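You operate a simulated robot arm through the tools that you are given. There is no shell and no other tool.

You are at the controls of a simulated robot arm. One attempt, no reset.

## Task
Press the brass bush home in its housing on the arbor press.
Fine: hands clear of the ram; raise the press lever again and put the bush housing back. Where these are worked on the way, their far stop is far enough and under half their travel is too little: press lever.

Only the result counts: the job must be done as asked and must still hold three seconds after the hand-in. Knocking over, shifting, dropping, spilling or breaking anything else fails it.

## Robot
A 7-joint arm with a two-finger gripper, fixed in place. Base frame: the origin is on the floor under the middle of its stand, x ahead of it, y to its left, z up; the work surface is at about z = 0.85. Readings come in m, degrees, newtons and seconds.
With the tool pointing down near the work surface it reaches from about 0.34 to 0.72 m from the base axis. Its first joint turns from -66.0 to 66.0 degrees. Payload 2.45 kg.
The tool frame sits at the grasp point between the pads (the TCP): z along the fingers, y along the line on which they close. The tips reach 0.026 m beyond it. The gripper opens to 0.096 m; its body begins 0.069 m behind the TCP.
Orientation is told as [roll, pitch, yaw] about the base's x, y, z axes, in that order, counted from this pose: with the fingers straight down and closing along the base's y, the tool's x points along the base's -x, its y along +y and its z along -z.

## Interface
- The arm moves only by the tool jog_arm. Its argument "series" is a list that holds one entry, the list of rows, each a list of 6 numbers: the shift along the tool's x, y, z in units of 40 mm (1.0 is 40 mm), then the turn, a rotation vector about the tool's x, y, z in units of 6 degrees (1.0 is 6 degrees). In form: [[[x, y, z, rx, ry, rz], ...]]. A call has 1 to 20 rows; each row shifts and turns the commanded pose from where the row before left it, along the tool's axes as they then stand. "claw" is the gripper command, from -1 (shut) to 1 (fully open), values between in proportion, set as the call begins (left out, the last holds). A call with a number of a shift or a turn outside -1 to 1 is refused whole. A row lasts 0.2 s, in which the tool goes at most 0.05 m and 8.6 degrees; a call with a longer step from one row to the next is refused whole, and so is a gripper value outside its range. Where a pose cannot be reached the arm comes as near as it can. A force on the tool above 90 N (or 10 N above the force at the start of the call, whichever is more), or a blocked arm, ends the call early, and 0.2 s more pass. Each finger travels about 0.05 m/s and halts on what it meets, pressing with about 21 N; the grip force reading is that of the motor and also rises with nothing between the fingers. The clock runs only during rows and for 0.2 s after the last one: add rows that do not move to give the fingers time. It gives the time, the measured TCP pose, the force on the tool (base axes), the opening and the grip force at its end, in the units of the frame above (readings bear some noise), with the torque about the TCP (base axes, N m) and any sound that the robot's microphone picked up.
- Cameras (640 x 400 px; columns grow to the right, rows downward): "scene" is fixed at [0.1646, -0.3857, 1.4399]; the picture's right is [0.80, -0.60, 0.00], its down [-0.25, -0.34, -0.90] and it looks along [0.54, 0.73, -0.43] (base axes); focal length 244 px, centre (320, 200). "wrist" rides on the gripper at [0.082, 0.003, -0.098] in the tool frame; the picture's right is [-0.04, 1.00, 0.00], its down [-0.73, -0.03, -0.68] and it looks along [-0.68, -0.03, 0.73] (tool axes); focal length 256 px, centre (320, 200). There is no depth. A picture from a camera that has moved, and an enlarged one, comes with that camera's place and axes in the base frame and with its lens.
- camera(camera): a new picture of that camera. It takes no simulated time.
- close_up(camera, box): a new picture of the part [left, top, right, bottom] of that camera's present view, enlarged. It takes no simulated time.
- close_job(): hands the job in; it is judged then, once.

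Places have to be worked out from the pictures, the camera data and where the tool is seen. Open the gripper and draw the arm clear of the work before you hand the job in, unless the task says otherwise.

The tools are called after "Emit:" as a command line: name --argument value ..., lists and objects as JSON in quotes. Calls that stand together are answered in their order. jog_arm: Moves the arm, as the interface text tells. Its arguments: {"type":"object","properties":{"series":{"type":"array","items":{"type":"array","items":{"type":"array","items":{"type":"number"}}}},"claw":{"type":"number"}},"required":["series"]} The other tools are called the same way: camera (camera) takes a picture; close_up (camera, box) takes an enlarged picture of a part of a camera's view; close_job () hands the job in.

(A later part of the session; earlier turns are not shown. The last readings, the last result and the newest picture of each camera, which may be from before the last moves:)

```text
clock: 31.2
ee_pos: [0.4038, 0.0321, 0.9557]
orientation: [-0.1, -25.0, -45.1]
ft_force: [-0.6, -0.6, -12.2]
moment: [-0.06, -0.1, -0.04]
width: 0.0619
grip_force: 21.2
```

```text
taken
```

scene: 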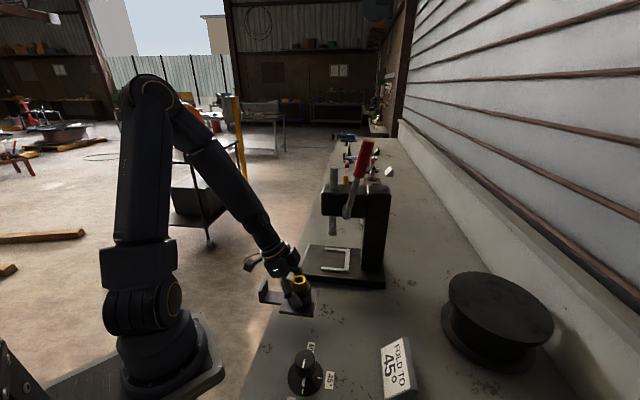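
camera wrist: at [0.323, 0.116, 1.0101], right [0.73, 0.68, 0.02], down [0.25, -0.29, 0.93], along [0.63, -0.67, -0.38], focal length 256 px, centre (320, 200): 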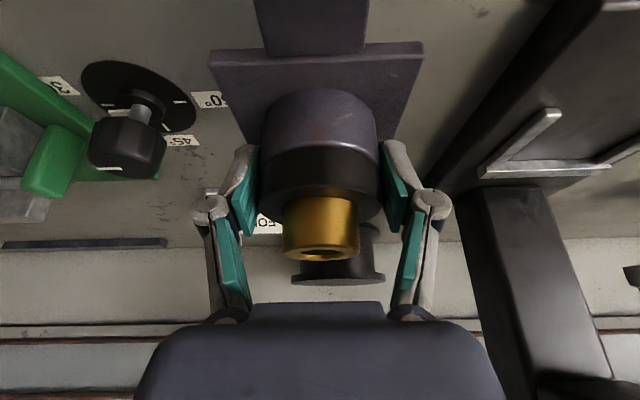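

The grip is stable. Now I'll translate along the bench (+p) by 222 mm, to in front of the U.

Emit:
jog_arm --series '[[[0, 0.15, 0, 0, 0, 0], [0, 0.3, 0, 0, 0, 0], [0, 0.4, 0, 0, 0, 0], [0, 0.4, 0, 0, 0, 0], [0, 0.4, 0, 0, 0, 0], [0, 0.4, 0, 0, 0, 0], [0, 0.4, 0, 0, 0, 0], [0, 0.4, 0, 0, 0, 0], [0, 0.4, 0, 0, 0, 0], [0, 0.4, 0, 0, 0, 0], [0, 0.4, 0, 0, 0, 0], [0, 0.4, 0, 0, 0, 0], [0, 0.4, 0, 0, 0, 0], [0, 0.4, 0, 0, 0, 0], [0, 0.2, 0, 0, 0, 0], [0, 0.1, 0, 0, 0, 0], [0, 0, 0, 0, 0, 0], [0, 0, 0, 0, 0, 0], [0, 0, 0, 0, 0, 0]]]'

Emit:
camera --camera "wrist"

Emit:
camera --camera "scene"

Emit:
close_up --camera "scene" --box '[250, 150, 410, 300]'

```text
clock: 35.2
ee_pos: [0.5622, 0.1885, 0.9545]
orientation: [0.0, -24.9, -45.0]
ft_force: [-0.2, -0.1, -12.3]
moment: [-0.09, -0.09, -0.03]
width: 0.0618
grip_force: 21.2
```

```text
taken
camera wrist: at [0.4808, 0.2737, 1.0105], right [0.73, 0.68, 0.02], down [0.25, -0.29, 0.93], along [0.63, -0.67, -0.38], focal length 256 px, centre (320, 200)
```

wrist: 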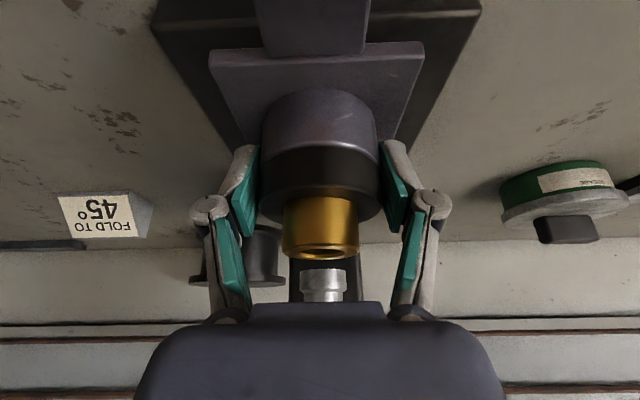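

```text
taken
```

scene: 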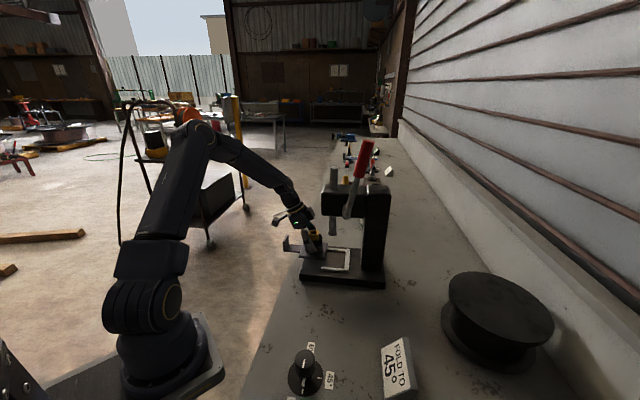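

```text
2.67 times, centred on (330, 225) of scene
camera zoom: at [0.1648, -0.3856, 1.4399], right [0.8, -0.6, 0.0], down [-0.25, -0.34, -0.9], along [0.54, 0.73, -0.43], focal length 650 px, centre (293, 133)
```

zoom: 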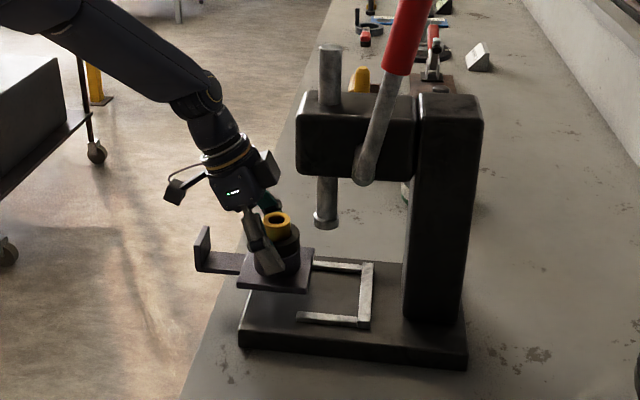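

The bush lines up with the ram in p within about 1 mm (ram p≈0.529, bush p≈0.529). I'll shift 10 mm inward and lower about 28 mm toward the press base.

Emit:
jog_arm --series '[[[-0.1133, 0, 0.0528, 0, 0, 0], [-0.1133, 0, 0.0528, 0, 0, 0], [0, 0, 0, 0, 0, 0], [0.074, 0, 0.159, 0, 0, 0], [0.074, 0, 0.159, 0, 0, 0], [0.074, 0, 0.159, 0, 0, 0], [0.074, 0, 0.159, 0, 0, 0], [0, 0, 0, 0, 0, 0], [0, 0, 0, 0, 0, 0]]]'

Emit:
camera --camera "wrist"

Emit:
close_up --camera "scene" --box '[285, 200, 375, 290]'

```text
clock: 37.2
ee_pos: [0.5681, 0.1829, 0.9278]
orientation: [0.0, -24.9, -45.0]
ft_force: [0.1, -0.9, -12.6]
moment: [-0.09, -0.07, 0.01]
width: 0.0617
grip_force: 20.8
```

```text
taken
camera wrist: at [0.4867, 0.2667, 0.9821], right [0.73, 0.68, 0.02], down [0.25, -0.29, 0.93], along [0.63, -0.67, -0.38], focal length 256 px, centre (320, 200)
```

wrist: 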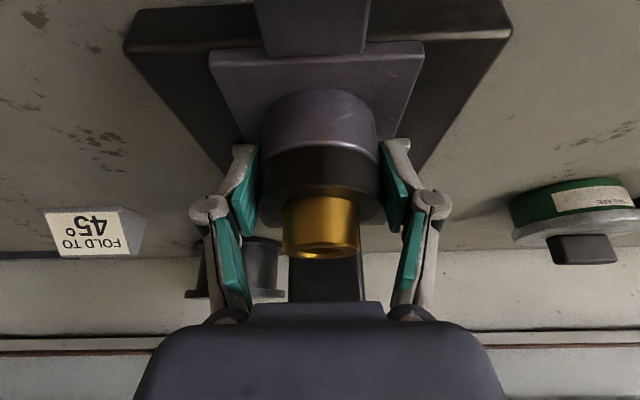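

```text
4.44 times, centred on (330, 245) of scene
camera zoom: at [0.1648, -0.3856, 1.4399], right [0.8, -0.6, 0.0], down [-0.25, -0.34, -0.9], along [0.54, 0.73, -0.43], focal length 1083 px, centre (276, 0)
```

zoom: 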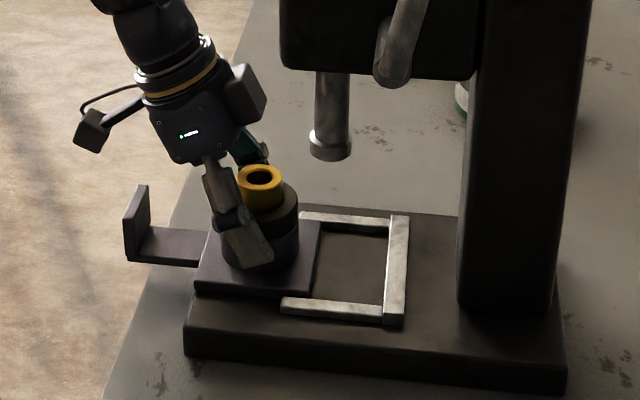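

The plate's leading edge is entering the U mouth, with the full weight still on the grip. I'll lower in small steps until the base takes the load.

Emit:
jog_arm --series '[[[0.0211, 0, 0.0453, 0, 0, 0], [0.0211, 0, 0.0453, 0, 0, 0], [0, 0, 0, 0, 0, 0], [0, 0, 0, 0, 0, 0]]]'

Emit:
close_up --camera "scene" --box '[295, 220, 365, 290]'

```text
clock: 38.2
ee_pos: [0.5674, 0.184, 0.925]
orientation: [0.2, -25.1, -45.1]
ft_force: [-0.3, -3.0, 12.0]
moment: [-0.11, -0.02, -0.03]
width: 0.0621
grip_force: 20.9
```

```text
5.71 times, centred on (330, 255) of scene
camera zoom: at [0.1643, -0.3858, 1.4399], right [0.8, -0.6, 0.0], down [-0.25, -0.34, -0.9], along [0.54, 0.73, -0.43], focal length 1393 px, centre (263, -114)
```

zoom: 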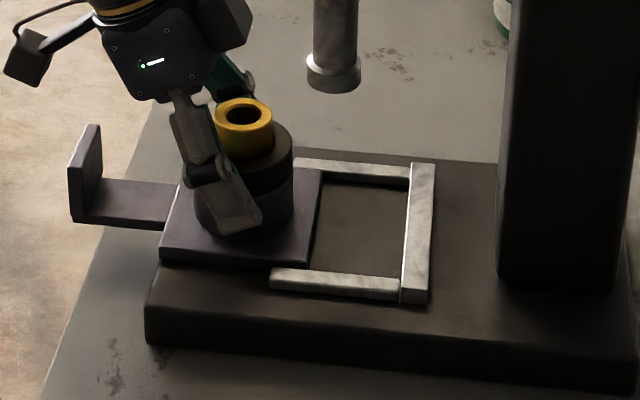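

Contact at z≈0.925 (+12 N). I'll zoom in to see whether the plate really lies on the base between the arms rather than on an arm.

Emit:
close_up --camera "scene" --box '[310, 235, 350, 275]'

Emit:
close_up --camera "wrist" --box '[180, 0, 460, 170]'

```text
10.00 times, centred on (330, 255) of scene
camera zoom: at [0.1643, -0.3858, 1.4399], right [0.8, -0.6, 0.0], down [-0.25, -0.34, -0.9], along [0.54, 0.73, -0.43], focal length 2437 px, centre (220, -350)
```

zoom: 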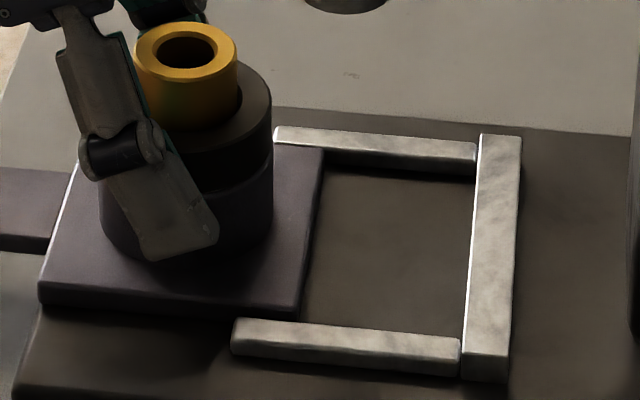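

```text
2.29 times, centred on (320, 85) of wrist
camera zoom: at [0.4871, 0.2664, 0.9792], right [0.73, 0.68, 0.02], down [0.24, -0.29, 0.93], along [0.64, -0.67, -0.38], focal length 585 px, centre (320, 463)
```

zoom: 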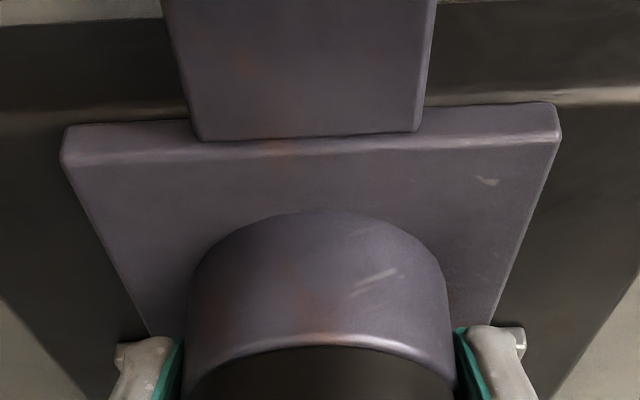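

The plate is on the base inside the mouth, but close to the far arm (about 10 mm gap near, about 0 far). I'll lift 4 mm, shift 5 mm toward -p to centre it, and set it down again.

Emit:
jog_arm --series '[[[-0.0423, 0, -0.0906, 0, 0, 0], [0, 0, 0, 0, 0, 0], [0, -0.0625, 0, 0, 0, 0], [0, -0.0625, 0, 0, 0, 0], [0, 0, 0, 0, 0, 0], [0, 0, 0, 0, 0, 0]]]'

Emit:
close_up --camera "scene" --box '[310, 235, 350, 275]'

```text
clock: 39.6
ee_pos: [0.5641, 0.1791, 0.9282]
orientation: [0.3, -25.1, -45.0]
ft_force: [6.8, 13.8, -10.4]
moment: [0.39, -0.34, 0.18]
width: 0.0619
grip_force: 20.9
```

```text
10.00 times, centred on (330, 255) of scene
camera zoom: at [0.1649, -0.3852, 1.44], right [0.8, -0.6, 0.0], down [-0.25, -0.34, -0.9], along [0.54, 0.73, -0.43], focal length 2437 px, centre (220, -350)
```

zoom: 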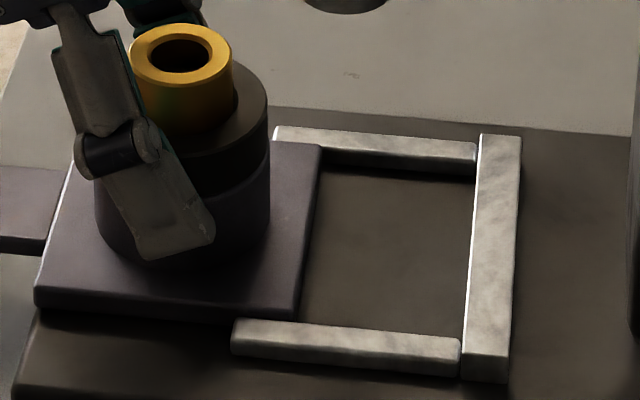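

The -p shift met the near arm (about 14 N sideways), so the total play is small. I'll back off +2.5 mm to centre and check that the side force disappears.

Emit:
jog_arm --series '[[[0, 0.0625, 0, 0, 0, 0], [0, 0, 0, 0, 0, 0], [0, 0, 0, 0, 0, 0]]]'

Emit:
close_up --camera "scene" --box '[310, 235, 350, 275]'

```text
clock: 40.4
ee_pos: [0.5655, 0.1809, 0.9283]
orientation: [-0.2, -24.9, -45.0]
ft_force: [3.7, 6.6, -10.7]
moment: [0.01, -0.23, 0.24]
width: 0.0621
grip_force: 21.3
```

```text
10.00 times, centred on (330, 255) of scene
camera zoom: at [0.1649, -0.3855, 1.4399], right [0.8, -0.6, 0.0], down [-0.25, -0.34, -0.9], along [0.54, 0.73, -0.43], focal length 2437 px, centre (220, -350)
```

zoom: 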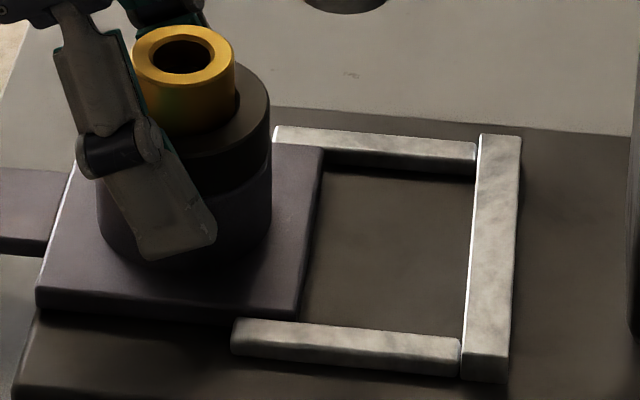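

A side force of about 7 N persists, so I need to know the true height relation between plate, arms and base. I'll zoom into several spots.

Emit:
close_up --camera "scene" --box '[308, 255, 338, 285]'

Emit:
close_up --camera "scene" --box '[330, 240, 352, 276]'

Emit:
close_up --camera "wrist" --box '[120, 0, 260, 160]'

Emit:
close_up --camera "wrist" --box '[370, 0, 510, 160]'

```text
13.33 times, centred on (323, 270) of scene
camera zoom: at [0.1649, -0.3855, 1.4399], right [0.8, -0.6, 0.0], down [-0.25, -0.34, -0.9], along [0.54, 0.73, -0.43], focal length 3249 px, centre (280, -733)
```

zoom: 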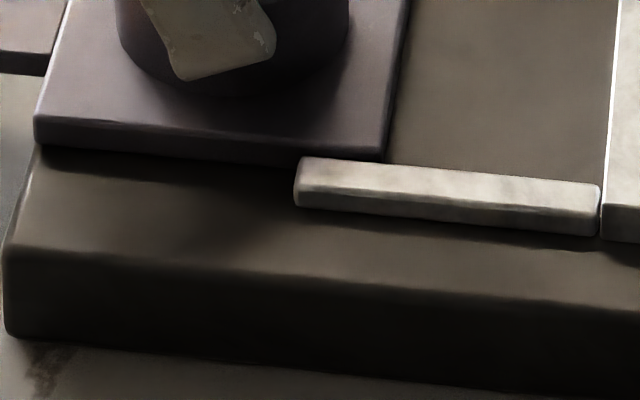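

```text
11.11 times, centred on (341, 258) of scene
camera zoom: at [0.1649, -0.3855, 1.4399], right [0.8, -0.6, 0.0], down [-0.25, -0.34, -0.9], along [0.54, 0.73, -0.43], focal length 2708 px, centre (87, -444)
```

zoom: 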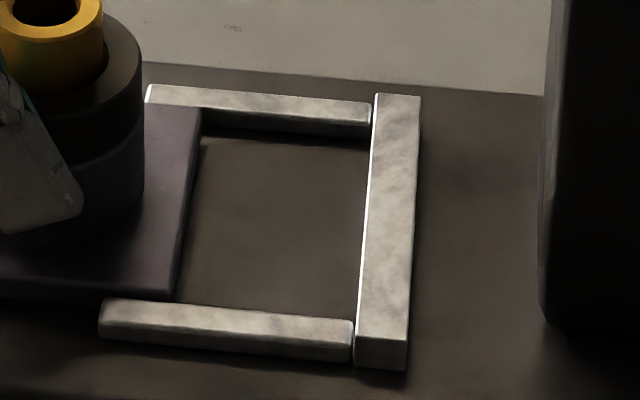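

```text
2.50 times, centred on (190, 80) of wrist
camera zoom: at [0.4848, 0.2639, 0.9825], right [0.73, 0.68, 0.02], down [0.25, -0.29, 0.93], along [0.63, -0.68, -0.38], focal length 640 px, centre (645, 500)
```

zoom: 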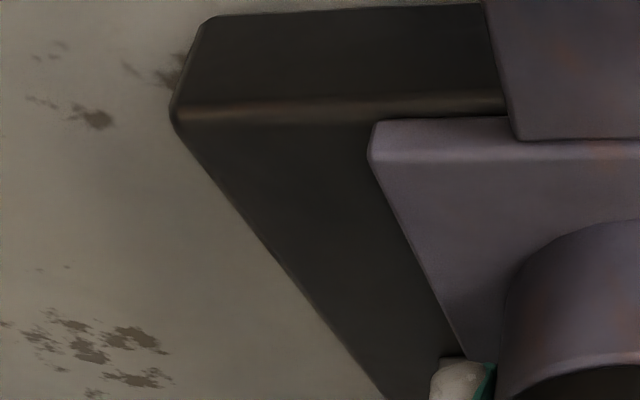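

```text
2.50 times, centred on (440, 80) of wrist
camera zoom: at [0.4848, 0.2639, 0.9825], right [0.73, 0.68, 0.02], down [0.25, -0.29, 0.93], along [0.63, -0.68, -0.38], focal length 640 px, centre (20, 500)
```

zoom: 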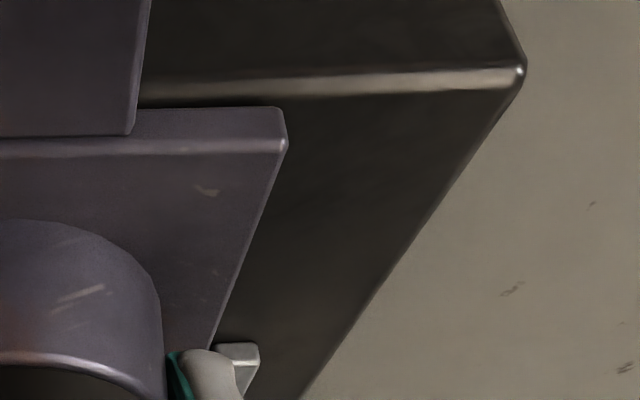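

From these views the plate is inside the U, touching the near arm, with only about 2–3 mm of total play. I'll move +3.2 mm in p to relieve the contact and check the force.

Emit:
jog_arm --series '[[[0, 0.08, 0, 0, 0, 0], [0, 0, 0, 0, 0, 0], [0, 0, 0, 0, 0, 0]]]'

Emit:
close_up --camera "scene" --box '[308, 235, 352, 279]'

Emit:
close_up --camera "wrist" --box '[220, 60, 420, 180]'

```text
clock: 41.2
ee_pos: [0.5674, 0.1833, 0.928]
orientation: [-0.1, -25.0, -45.0]
ft_force: [0.6, 0.7, -12.8]
moment: [-0.1, -0.09, 0.0]
width: 0.0617
grip_force: 21.1
```

```text
9.09 times, centred on (330, 257) of scene
camera zoom: at [0.1648, -0.3856, 1.4399], right [0.8, -0.6, 0.0], down [-0.25, -0.34, -0.9], along [0.54, 0.73, -0.43], focal length 2216 px, centre (229, -318)
```

zoom: 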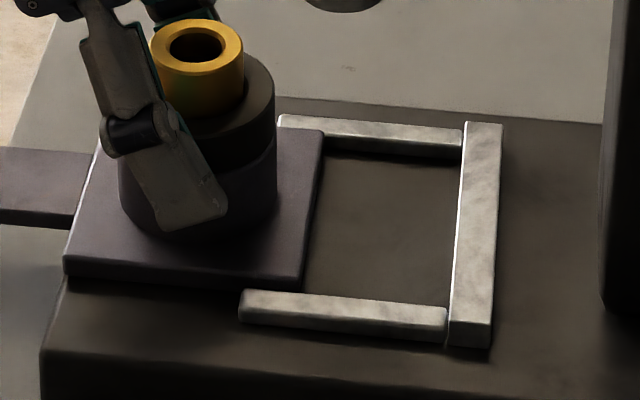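

```text
3.20 times, centred on (320, 120) of wrist
camera zoom: at [0.487, 0.2661, 0.9824], right [0.73, 0.68, 0.02], down [0.25, -0.29, 0.93], along [0.63, -0.67, -0.38], focal length 819 px, centre (320, 456)
```

zoom: 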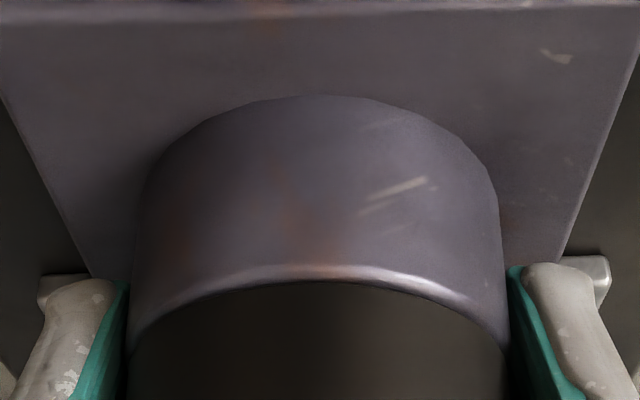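

The side force is gone and the arm tips look symmetric about the plate. I'll slide 20 mm further into the U while still hovering about 2 mm above the base, watching for contact.

Emit:
jog_arm --series '[[[-0.0755, 0, 0.0352, 0, 0, 0], [-0.0755, 0, 0.0352, 0, 0, 0], [-0.0755, 0, 0.0352, 0, 0, 0], [-0.0755, 0, 0.0352, 0, 0, 0], [-0.0755, 0, 0.0352, 0, 0, 0], [-0.0755, 0, 0.0352, 0, 0, 0], [0, 0, 0, 0, 0, 0], [0, 0, 0, 0, 0, 0]]]'

Emit:
close_up --camera "scene" --box '[285, 190, 385, 290]'

Emit:
camera --camera "wrist"

```text
clock: 43.0
ee_pos: [0.5819, 0.1677, 0.9267]
orientation: [0.0, -25.0, -45.0]
ft_force: [-0.9, 0.2, -8.8]
moment: [0.1, 0.19, 0.01]
width: 0.0615
grip_force: 21.2
```

```text
4.00 times, centred on (335, 240) of scene
camera zoom: at [0.1647, -0.3856, 1.4399], right [0.8, -0.6, 0.0], down [-0.25, -0.34, -0.9], along [0.54, 0.73, -0.43], focal length 975 px, centre (260, 40)
```

zoom: 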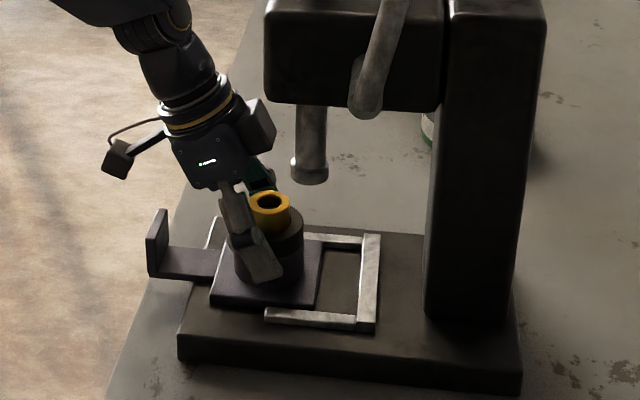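

```text
taken
camera wrist: at [0.502, 0.2532, 0.9816], right [0.73, 0.68, 0.02], down [0.25, -0.29, 0.93], along [0.63, -0.67, -0.38], focal length 256 px, centre (320, 200)
```

wrist: 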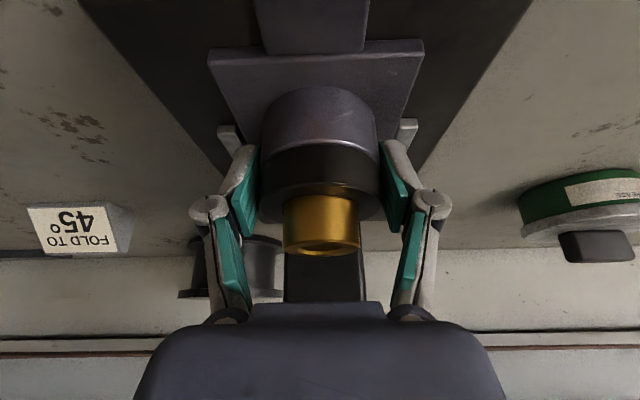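

Well inside the U with symmetric arms. I'll settle it onto the base, open the gripper, and retreat along the tool axis (up and outward).

Emit:
jog_arm --series '[[[0.0106, 0, 0.0227, 0, 0, 0], [0.0106, 0, 0.0227, 0, 0, 0], [0, 0, 0, 0, 0, 0]]]'

Emit:
jog_arm --series '[[[0, 0, 0, 0, 0, 0], [0, 0, 0, 0, 0, 0], [0, 0, 0, 0, 0, 0], [0, 0, 0, 0, 0, 0], [0, 0, 0, 0, 0, 0]]]' --claw 1

Emit:
camera --camera "wrist"

```text
clock: 43.8
ee_pos: [0.583, 0.1704, 0.9269]
orientation: [0.2, -25.1, -45.2]
ft_force: [-2.3, 1.6, 11.6]
moment: [0.02, 0.04, -0.01]
width: 0.0619
grip_force: 21.1
```

```text
clock: 45.0
ee_pos: [0.583, 0.1681, 0.926]
orientation: [0.0, -25.0, -45.0]
ft_force: [0.2, 0.3, 0.1]
moment: [0.0, -0.01, -0.02]
width: 0.0958
grip_force: 0.1
```

```text
taken
camera wrist: at [0.5016, 0.2526, 0.9796], right [0.73, 0.68, 0.02], down [0.25, -0.29, 0.93], along [0.63, -0.67, -0.38], focal length 256 px, centre (320, 200)
```

wrist: 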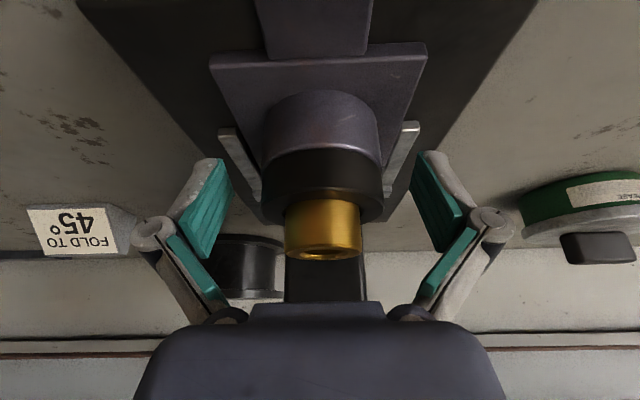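

Released with zero force; the housing sits in the U mouth. I'll retreat along the tool axis by 100 mm.

Emit:
jog_arm --series '[[[0, 0, -0.25, 0, 0, 0], [0, 0, -0.45, 0, 0, 0], [0, 0, -0.6, 0, 0, 0], [0, 0, -0.6, 0, 0, 0], [0, 0, -0.6, 0, 0, 0], [0, 0, 0, 0, 0, 0], [0, 0, 0, 0, 0, 0]]]'

Emit:
camera --camera "wrist"

Emit:
close_up --camera "scene" --box '[285, 190, 385, 290]'

```text
clock: 46.6
ee_pos: [0.5526, 0.1996, 1.0171]
orientation: [0.0, -25.1, -44.9]
ft_force: [0.5, 0.3, -0.4]
moment: [0.01, 0.04, -0.06]
width: 0.0958
grip_force: 0.1
```

```text
taken
camera wrist: at [0.4713, 0.283, 1.0715], right [0.73, 0.68, 0.02], down [0.25, -0.29, 0.93], along [0.63, -0.67, -0.38], focal length 256 px, centre (320, 200)
```

wrist: 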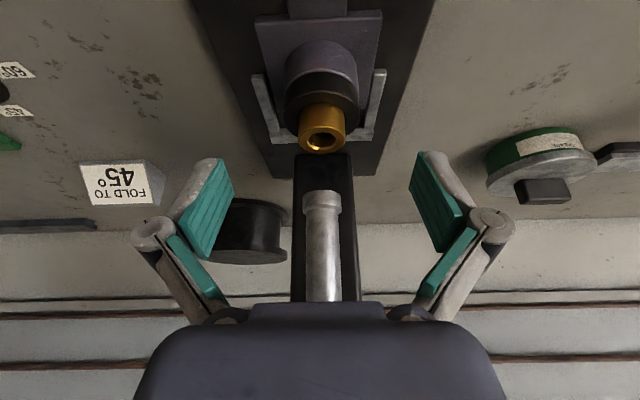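

```text
4.00 times, centred on (335, 240) of scene
camera zoom: at [0.1646, -0.3857, 1.4399], right [0.8, -0.6, 0.0], down [-0.25, -0.34, -0.9], along [0.54, 0.73, -0.43], focal length 975 px, centre (260, 40)
```

zoom: 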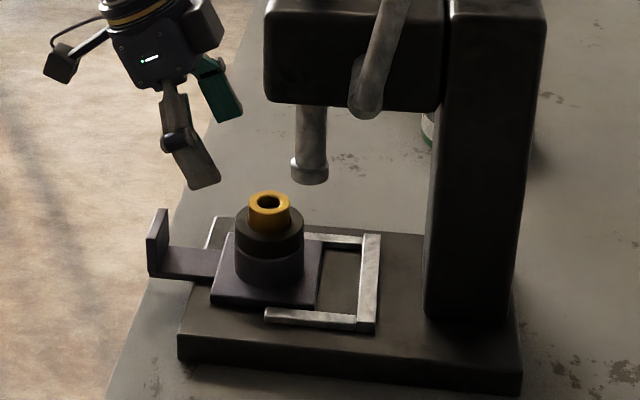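

The housing sits squarely in the U. Now I'll close the fingers, go out past the tab and descend behind its outer face so I can push it home.

Emit:
jog_arm --series '[[[0.425, 0, -0.198, 0, 0, 0], [0.425, 0, -0.198, 0, 0, 0], [0.425, 0, -0.198, 0, 0, 0], [0.425, 0, -0.198, 0, 0, 0], [0.425, 0, -0.198, 0, 0, 0], [0.425, 0, -0.198, 0, 0, 0], [0, 0, 0, 0, 0, 0], [0.211, 0, 0.453, 0, 0, 0], [0.211, 0, 0.453, 0, 0, 0], [0.211, 0, 0.453, 0, 0, 0], [0.211, 0, 0.453, 0, 0, 0], [0, 0, 0, 0, 0, 0], [0, 0, 0, 0, 0, 0]]]' --claw -1

Emit:
camera --camera "wrist"

Emit:
close_up --camera "scene" --box '[265, 180, 385, 290]'

```text
clock: 49.4
ee_pos: [0.4738, 0.2773, 0.9372]
orientation: [0.0, -25.1, -44.9]
ft_force: [0.4, -0.2, 0.1]
moment: [0.02, -0.01, 0.03]
width: 0.0
grip_force: 21.0
```

```text
taken
camera wrist: at [0.3923, 0.361, 0.991], right [0.73, 0.68, 0.02], down [0.25, -0.29, 0.93], along [0.63, -0.67, -0.38], focal length 256 px, centre (320, 200)
```

wrist: 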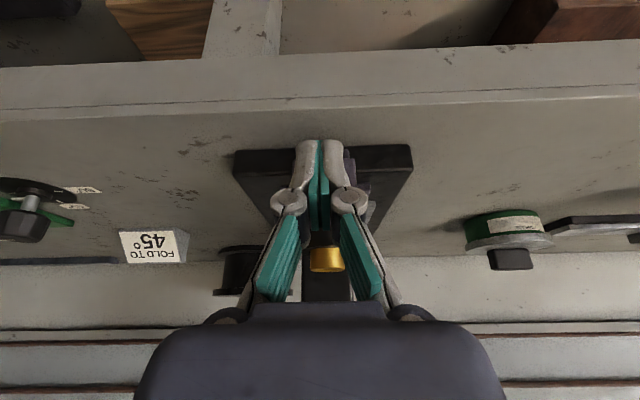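

```text
3.64 times, centred on (325, 235) of scene
camera zoom: at [0.1646, -0.3857, 1.4399], right [0.8, -0.6, 0.0], down [-0.25, -0.34, -0.9], along [0.54, 0.73, -0.43], focal length 886 px, centre (302, 73)
```

zoom: 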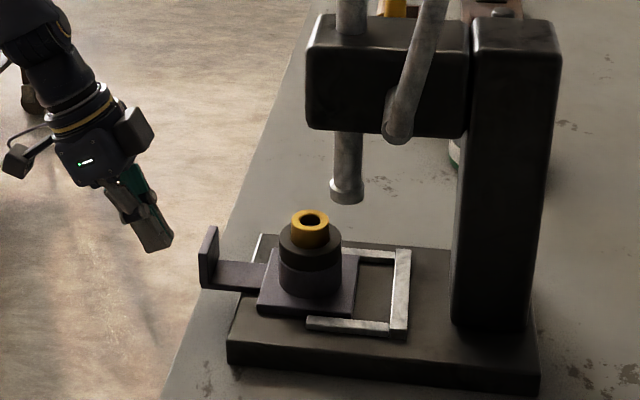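

The fingertips are behind the tab's outer face and aligned in p within 1 mm. I'll lower 20 mm and push inward about 58 mm in small steps.

Emit:
jog_arm --series '[[[0.211, 0, 0.453, 0, 0, 0], [0, 0, 0, 0, 0, 0], [-0.1642, 0, 0.0765, 0, 0, 0], [-0.1642, 0, 0.0765, 0, 0, 0], [-0.1642, 0, 0.0765, 0, 0, 0], [-0.1642, 0, 0.0765, 0, 0, 0], [-0.1642, 0, 0.0765, 0, 0, 0], [-0.1642, 0, 0.0765, 0, 0, 0], [-0.1642, 0, 0.0765, 0, 0, 0], [-0.1642, 0, 0.0765, 0, 0, 0], [0, 0, 0, 0, 0, 0]]]'

Emit:
close_up --camera "scene" --box '[285, 190, 385, 290]'

Emit:
camera --camera "wrist"

```text
clock: 51.8
ee_pos: [0.5155, 0.2371, 0.9163]
orientation: [0.0, -25.0, -45.0]
ft_force: [-3.2, 3.2, 1.3]
moment: [0.05, 0.03, 0.02]
width: 0.0058
grip_force: 20.9
```

```text
4.00 times, centred on (335, 240) of scene
camera zoom: at [0.1644, -0.3856, 1.4399], right [0.8, -0.6, 0.0], down [-0.25, -0.34, -0.9], along [0.54, 0.73, -0.43], focal length 975 px, centre (260, 40)
```

zoom: 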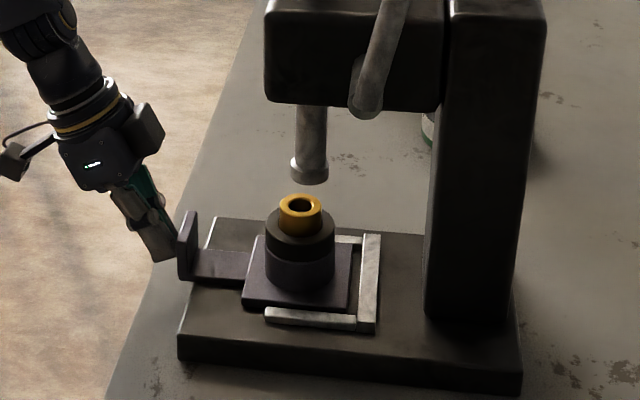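

```text
taken
camera wrist: at [0.4338, 0.3208, 0.9705], right [0.73, 0.68, 0.02], down [0.25, -0.29, 0.93], along [0.63, -0.67, -0.38], focal length 256 px, centre (320, 200)
```

wrist: 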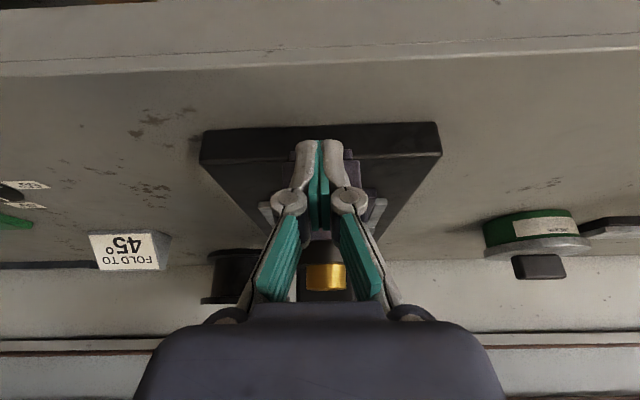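

The push works with about 4.5 N of friction; roughly 8 mm remain to the back bar. I'll advance in 2 mm rows and watch for the stop.

Emit:
jog_arm --series '[[[-0.0453, 0, 0.0211, 0, 0, 0], [-0.0453, 0, 0.0211, 0, 0, 0], [-0.0453, 0, 0.0211, 0, 0, 0], [-0.0453, 0, 0.0211, 0, 0, 0], [0, 0, 0, 0, 0, 0]]]'

Emit:
close_up --camera "scene" --box '[305, 215, 365, 275]'

```text
clock: 53.0
ee_pos: [0.52, 0.2312, 0.9183]
orientation: [0.0, -25.0, -45.0]
ft_force: [-3.7, 3.2, 2.2]
moment: [0.02, 0.05, -0.03]
width: 0.0059
grip_force: 21.2
```

```text
6.67 times, centred on (335, 245) of scene
camera zoom: at [0.1644, -0.3856, 1.4399], right [0.8, -0.6, 0.0], down [-0.25, -0.34, -0.9], along [0.54, 0.73, -0.43], focal length 1625 px, centre (220, -100)
```

zoom: 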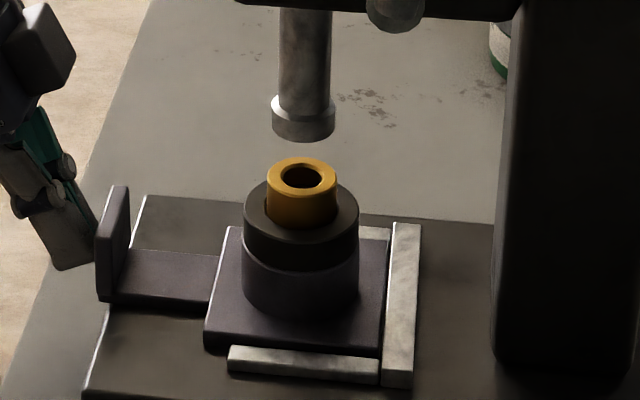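

The bush is now under the ram (columns 302 against 303) and the plate is almost at the back bar. I'll push 3 mm more to feel the stop.

Emit:
jog_arm --series '[[[-0.0227, 0, 0.0106, 0, 0, 0], [-0.0227, 0, 0.0106, 0, 0, 0], [-0.0227, 0, 0.0106, 0, 0, 0], [0, 0, 0, 0, 0, 0]]]'

Emit:
close_up --camera "scene" --box '[305, 215, 365, 275]'

```text
clock: 54.0
ee_pos: [0.5202, 0.23, 0.9166]
orientation: [0.2, -25.0, -45.0]
ft_force: [-10.5, 12.9, 6.4]
moment: [0.11, 0.1, 0.03]
width: 0.006
grip_force: 20.6
```

```text
6.67 times, centred on (335, 245) of scene
camera zoom: at [0.1642, -0.3854, 1.44], right [0.8, -0.6, 0.0], down [-0.25, -0.34, -0.9], along [0.54, 0.73, -0.43], focal length 1625 px, centre (220, -100)
```

zoom: 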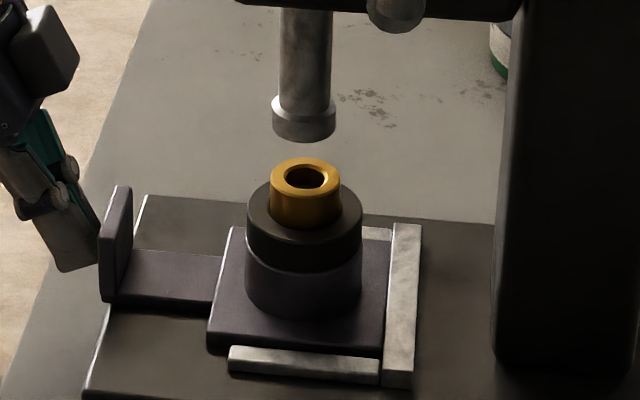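

The stop is felt (about 16 N) and the bush is centred under the ram: the housing is seated. I'll back away from the tab and rise in front of the press to view the lever.

Emit:
jog_arm --series '[[[0.34, 0, -0.1585, 0, 0, 0], [0.34, 0, -0.1585, 0, 0, 0], [0.34, 0, -0.1585, 0, 0, 0], [0.34, 0, -0.1585, 0, 0, 0], [-0.37, 0, -0.793, 0, 0, 0], [-0.37, 0, -0.793, 0, 0, 0], [-0.37, 0, -0.793, 0, 0, 0], [-0.37, 0, -0.793, 0, 0, 0], [-0.37, 0, -0.793, 0, 0, 0], [-0.37, 0, -0.793, 0, 0, 0], [-0.37, 0, -0.793, 0, 0, 0], [0, 0, 0, 0, 0, 0], [0, 0, 0, 0, 0, 0]]]'

Emit:
camera --camera "wrist"

Emit:
camera --camera "scene"

Emit:
close_up --camera "scene" --box '[305, 130, 405, 230]'

```text
clock: 56.8
ee_pos: [0.4778, 0.2679, 1.1613]
orientation: [0.0, -25.0, -45.0]
ft_force: [-0.7, -0.7, 0.6]
moment: [-0.01, -0.01, 0.01]
width: 0.0002
grip_force: 21.0
```

```text
taken
camera wrist: at [0.397, 0.3525, 1.2153], right [0.73, 0.68, 0.02], down [0.25, -0.29, 0.93], along [0.63, -0.67, -0.38], focal length 256 px, centre (320, 200)
```

wrist: 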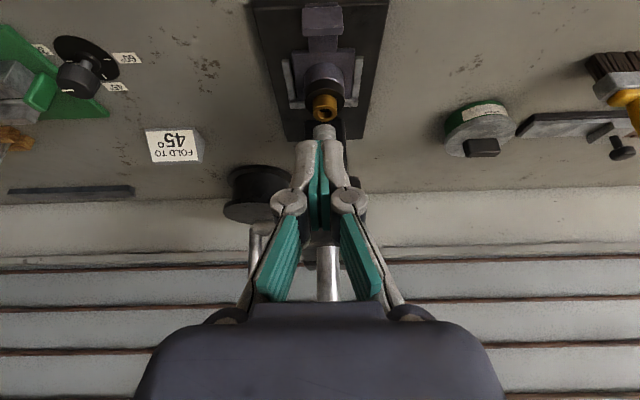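

```text
taken
```

scene: 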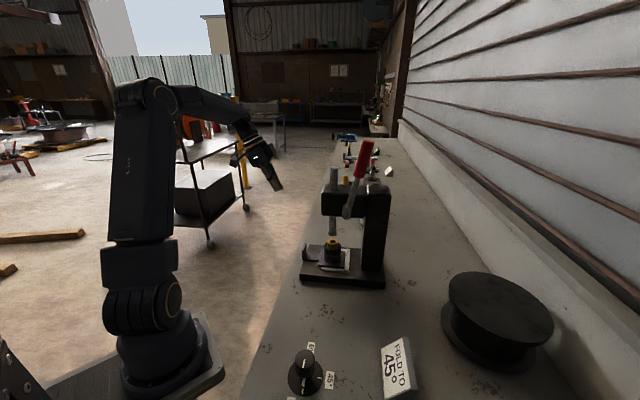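

```text
4.00 times, centred on (355, 180) of scene
camera zoom: at [0.1646, -0.3857, 1.4399], right [0.8, -0.6, 0.0], down [-0.25, -0.34, -0.9], along [0.54, 0.73, -0.43], focal length 975 px, centre (180, 280)
```

zoom: 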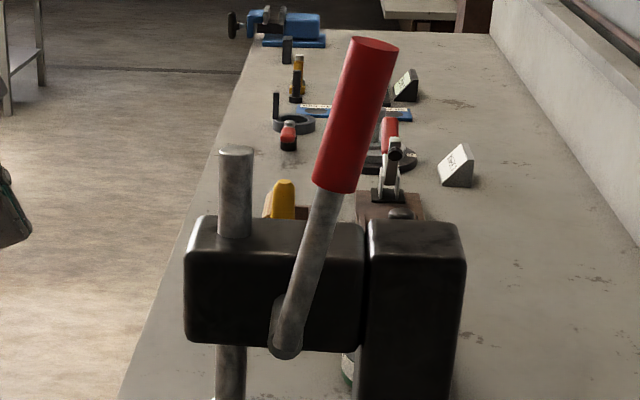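

Now I need the lever's exact plane and length. I'll zoom the wrist view around the lever.

Emit:
close_up --camera "wrist" --box '[220, 200, 420, 310]'

Emit:
close_up --camera "scene" --box '[335, 130, 385, 230]'

```text
3.20 times, centred on (320, 255) of wrist
camera zoom: at [0.397, 0.3525, 1.2153], right [0.73, 0.68, 0.02], down [0.25, -0.29, 0.93], along [0.63, -0.67, -0.38], focal length 819 px, centre (320, 24)
```

zoom: 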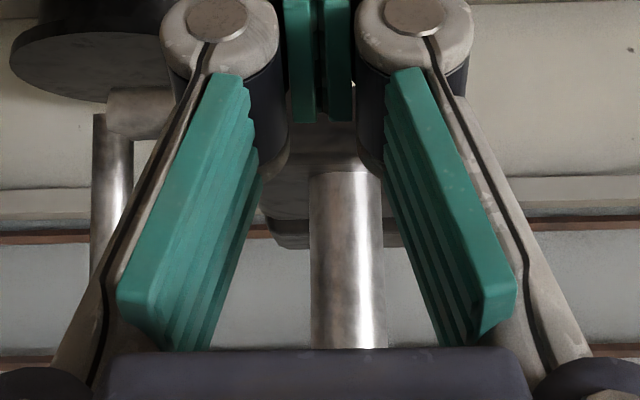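

```text
4.00 times, centred on (360, 180) of scene
camera zoom: at [0.1646, -0.3857, 1.4399], right [0.8, -0.6, 0.0], down [-0.25, -0.34, -0.9], along [0.54, 0.73, -0.43], focal length 975 px, centre (160, 280)
```

zoom: 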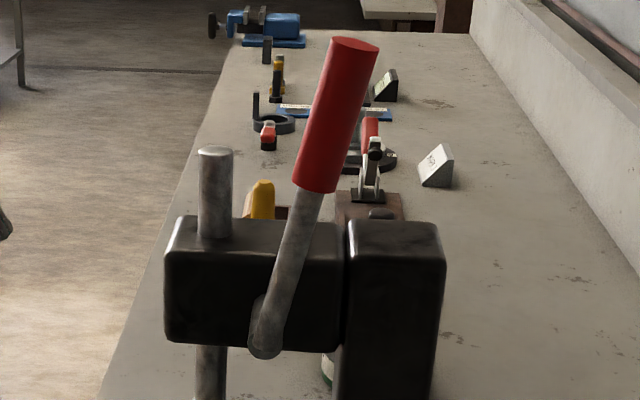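

Triangulation puts the lever pivot at about a=-0.378, p=0.428, z=1.117, with the lever 0.205 m long and leaning 12° back. The red grip spans r=0.114–0.205. I'll rise, tilt to -40°, open the gripper, and shift into the lever's plane in front of and above it.

Emit:
jog_arm --series '[[[-0.387, 0, -0.831, 0, 0, 0], [-0.387, 0, -0.831, 0, 0, 0], [-0.387, 0, -0.831, 0, 0, 0], [-0.387, 0, -0.831, 0, 0, 0], [-0.387, 0, -0.831, 0, 0, 0], [-0.387, 0, -0.831, 0, 0, 0], [0, 0, 0, 0, -0.8333, 0], [0, 0, 0, 0, -0.8333, 0], [0, 0, 0, 0, -0.8333, 0], [0, -0.827, 0, 0, 0, 0], [0, -0.827, 0, 0, 0, 0], [0, -0.827, 0, 0, 0, 0], [0, 0, 0, 0, 0, 0], [0, 0, 0, 0, 0, 0]]]' --claw 0.667

Emit:
camera --camera "wrist"

Emit:
camera --camera "scene"

```text
clock: 59.8
ee_pos: [0.4118, 0.1995, 1.3464]
orientation: [-0.1, -39.9, -45.0]
ft_force: [-0.6, -0.8, 0.1]
moment: [0.01, 0.02, 0.01]
width: 0.0801
grip_force: 0.0
out of reach, approached as far as the arm can: row 6
```

```text
taken
camera wrist: at [0.324, 0.291, 1.3682], right [0.73, 0.68, 0.03], down [0.07, -0.11, 0.99], along [0.68, -0.72, -0.13], focal length 256 px, centre (320, 200)
```

wrist: 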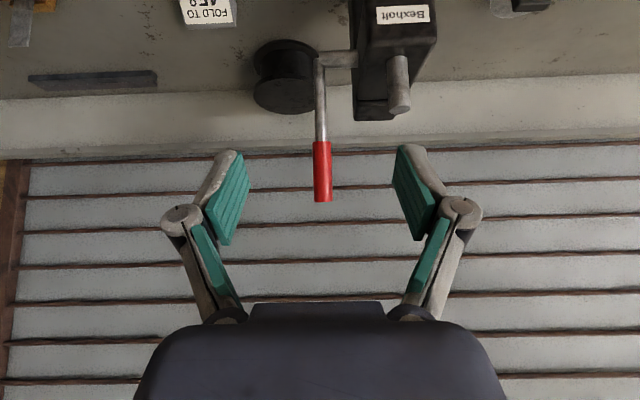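

```text
taken
```

scene: 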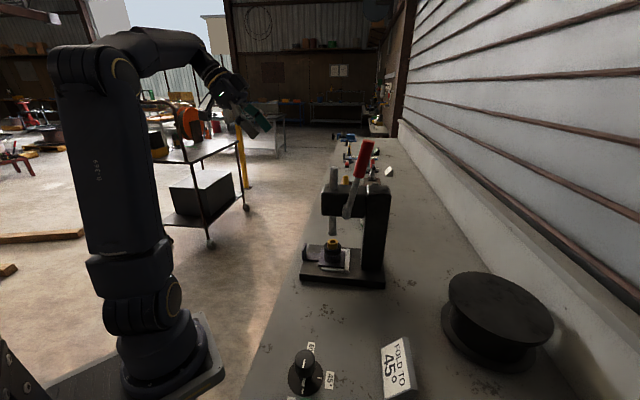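

The lever is centred ahead (its plane p≈0.428 against my TCP p≈0.432). I'll approach part of the way along the lever plane and check the reach.

Emit:
jog_arm --series '[[[-0.5075, -0.025, 0.679, 0, 0, 0], [-0.5075, -0.025, 0.679, 0, 0, 0], [-0.5075, -0.025, 0.679, 0, 0, 0], [-0.5075, -0.025, 0.679, 0, 0, 0], [0, 0, 0, 0, 0, 0], [0, 0, 0, 0, 0, 0]]]'

Emit:
camera --camera "wrist"

Emit:
close_up --camera "scene" --box '[240, 50, 400, 210]'

```text
clock: 61.2
ee_pos: [0.5022, 0.1061, 1.3138]
orientation: [0.0, -40.0, -45.0]
ft_force: [0.0, -0.3, 1.0]
moment: [-0.03, -0.04, 0.0]
width: 0.0801
grip_force: 0.1
```

```text
taken
camera wrist: at [0.414, 0.196, 1.3379], right [0.73, 0.68, 0.03], down [0.07, -0.11, 0.99], along [0.68, -0.72, -0.13], focal length 256 px, centre (320, 200)
```

wrist: 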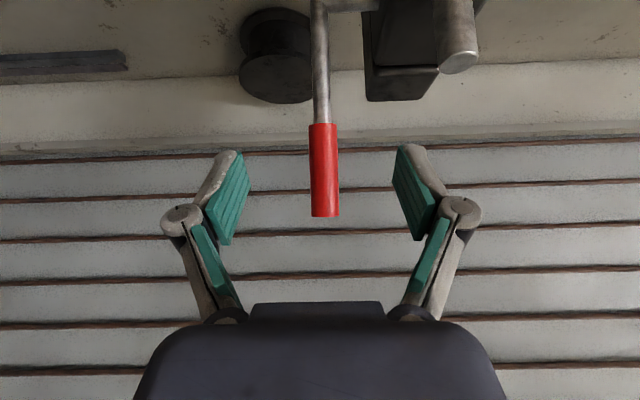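

```text
2.50 times, centred on (320, 130) of scene
camera zoom: at [0.1646, -0.3857, 1.4399], right [0.8, -0.6, 0.0], down [-0.25, -0.34, -0.9], along [0.54, 0.73, -0.43], focal length 609 px, centre (320, 375)
```

zoom: 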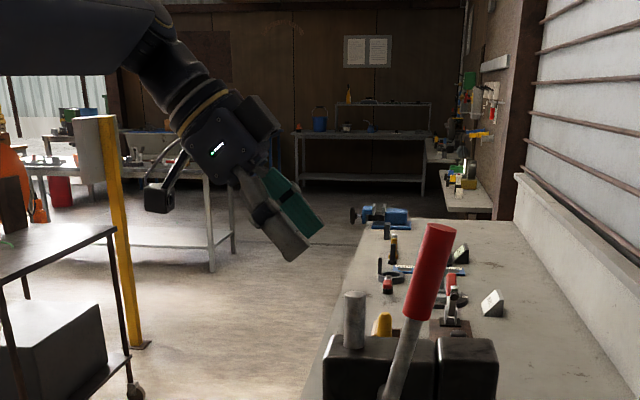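

Tracking is on target and the lever remains centred. I'll advance the rest so the TCP lies on the red grip (r≈0.17).

Emit:
jog_arm --series '[[[-0.52, 0, 0.6825, 0, 0, 0], [-0.52, 0, 0.6825, 0, 0, 0], [-0.52, 0, 0.6825, 0, 0, 0], [-0.52, 0, 0.6825, 0, 0, 0], [0, 0, 0, 0, 0, 0], [0, 0, 0, 0, 0, 0]]]'

Emit:
camera --camera "wrist"

Emit:
close_up --camera "scene" --box '[300, 80, 420, 230]'

```text
clock: 62.6
ee_pos: [0.5968, 0.0085, 1.2859]
orientation: [0.0, -40.0, -45.0]
ft_force: [0.5, -0.8, 0.4]
moment: [-0.02, -0.01, -0.02]
width: 0.0799
grip_force: 0.0
```

```text
taken
camera wrist: at [0.5093, 0.0996, 1.3089], right [0.73, 0.68, 0.03], down [0.07, -0.11, 0.99], along [0.68, -0.72, -0.13], focal length 256 px, centre (320, 200)
```

wrist: 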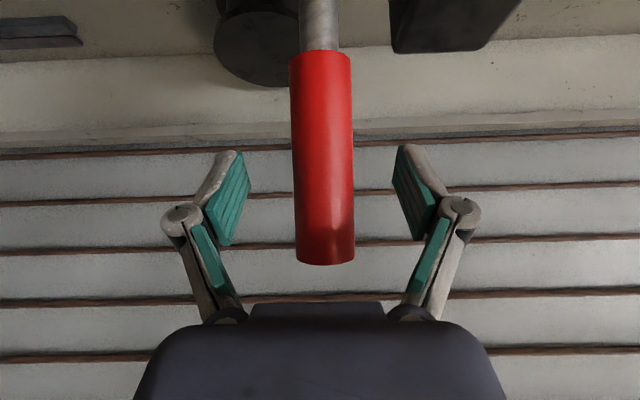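

```text
2.67 times, centred on (360, 155) of scene
camera zoom: at [0.1646, -0.3857, 1.4399], right [0.8, -0.6, 0.0], down [-0.25, -0.34, -0.9], along [0.54, 0.73, -0.43], focal length 650 px, centre (213, 320)
```

zoom: 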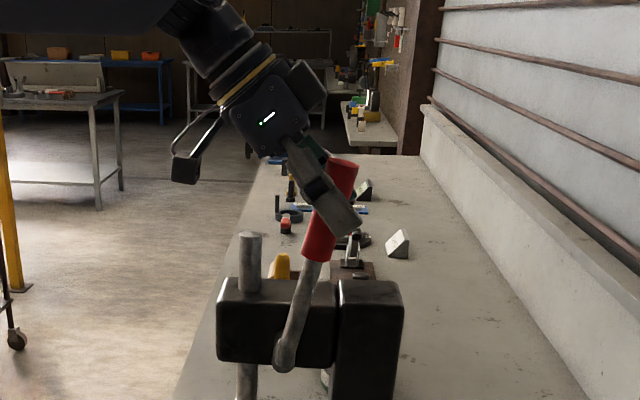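

The red grip is between the pads and centred. Closing on it.

Emit:
jog_arm --series '[[[0, 0, 0, 0, 0, 0], [0, 0, 0, 0, 0, 0], [0, 0, 0, 0, 0, 0], [0, 0, 0, 0, 0, 0], [0, 0, 0, 0, 0, 0]]]' --claw -1

Emit:
camera --camera "wrist"

```text
clock: 63.8
ee_pos: [0.5978, 0.0103, 1.2874]
orientation: [0.1, -40.1, -45.0]
ft_force: [12.0, 6.9, 1.7]
moment: [-0.25, -0.34, -0.05]
width: 0.0271
grip_force: 45.0
```

```text
taken
camera wrist: at [0.5097, 0.1009, 1.309], right [0.73, 0.69, 0.03], down [0.07, -0.11, 0.99], along [0.68, -0.72, -0.13], focal length 256 px, centre (320, 200)
```

wrist: 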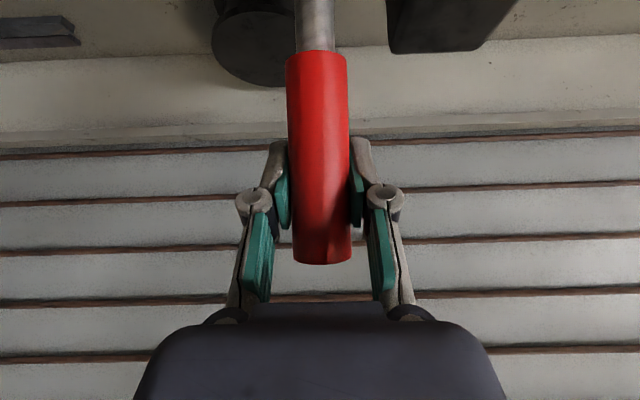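

The grip holds at 27 mm. I'll relieve the slight sideways load and swing the lever forward about 15° along its arc to test direction and resistance.

Emit:
jog_arm --series '[[[0, 0.04, 0, 0, 0, 0], [0.2447, 0, -0.2916, 0, 0, 0], [0.2691, 0, -0.2691, 0, 0, 0], [0.2916, 0, -0.2446, 0, 0, 0], [0, 0, 0, 0, 0, 0]]]'

Emit:
close_up --camera "scene" --box '[300, 100, 400, 270]'

Emit:
camera --camera "wrist"

```text
clock: 65.0
ee_pos: [0.5669, 0.0416, 1.2886]
orientation: [0.0, -40.1, -45.0]
ft_force: [9.4, -2.8, 6.2]
moment: [-0.93, -1.04, -0.06]
width: 0.0272
grip_force: 45.0
```

```text
2.35 times, centred on (350, 185) of scene
camera zoom: at [0.1648, -0.3858, 1.4398], right [0.8, -0.6, 0.0], down [-0.25, -0.34, -0.9], along [0.54, 0.73, -0.43], focal length 573 px, centre (249, 235)
```

zoom: 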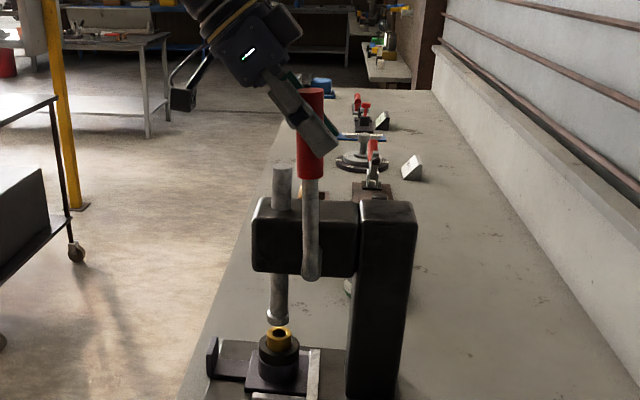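

```text
taken
camera wrist: at [0.4785, 0.133, 1.3106], right [0.73, 0.68, 0.03], down [0.07, -0.11, 0.99], along [0.68, -0.72, -0.13], focal length 256 px, centre (320, 200)
```

wrist: 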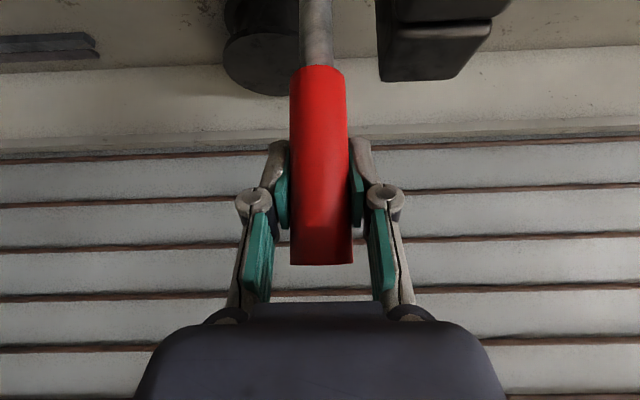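

The ram is coming down with the forward swing, so the direction is right. Let me zoom in on the ram tip and bush.

Emit:
close_up --camera "scene" --box '[305, 205, 365, 275]'

```text
5.71 times, centred on (335, 240) of scene
camera zoom: at [0.1648, -0.3858, 1.4398], right [0.8, -0.6, 0.0], down [-0.25, -0.34, -0.9], along [0.54, 0.73, -0.43], focal length 1393 px, centre (234, -29)
```

zoom: 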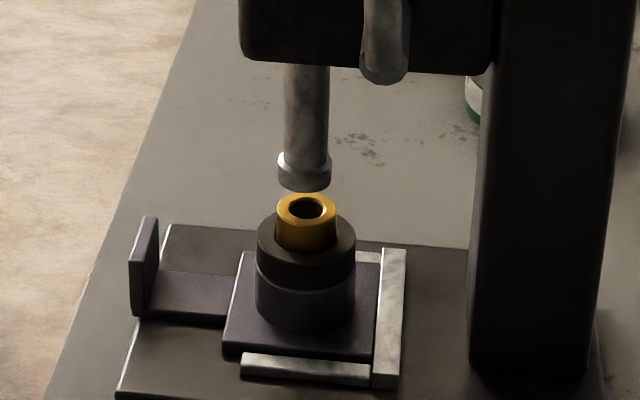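

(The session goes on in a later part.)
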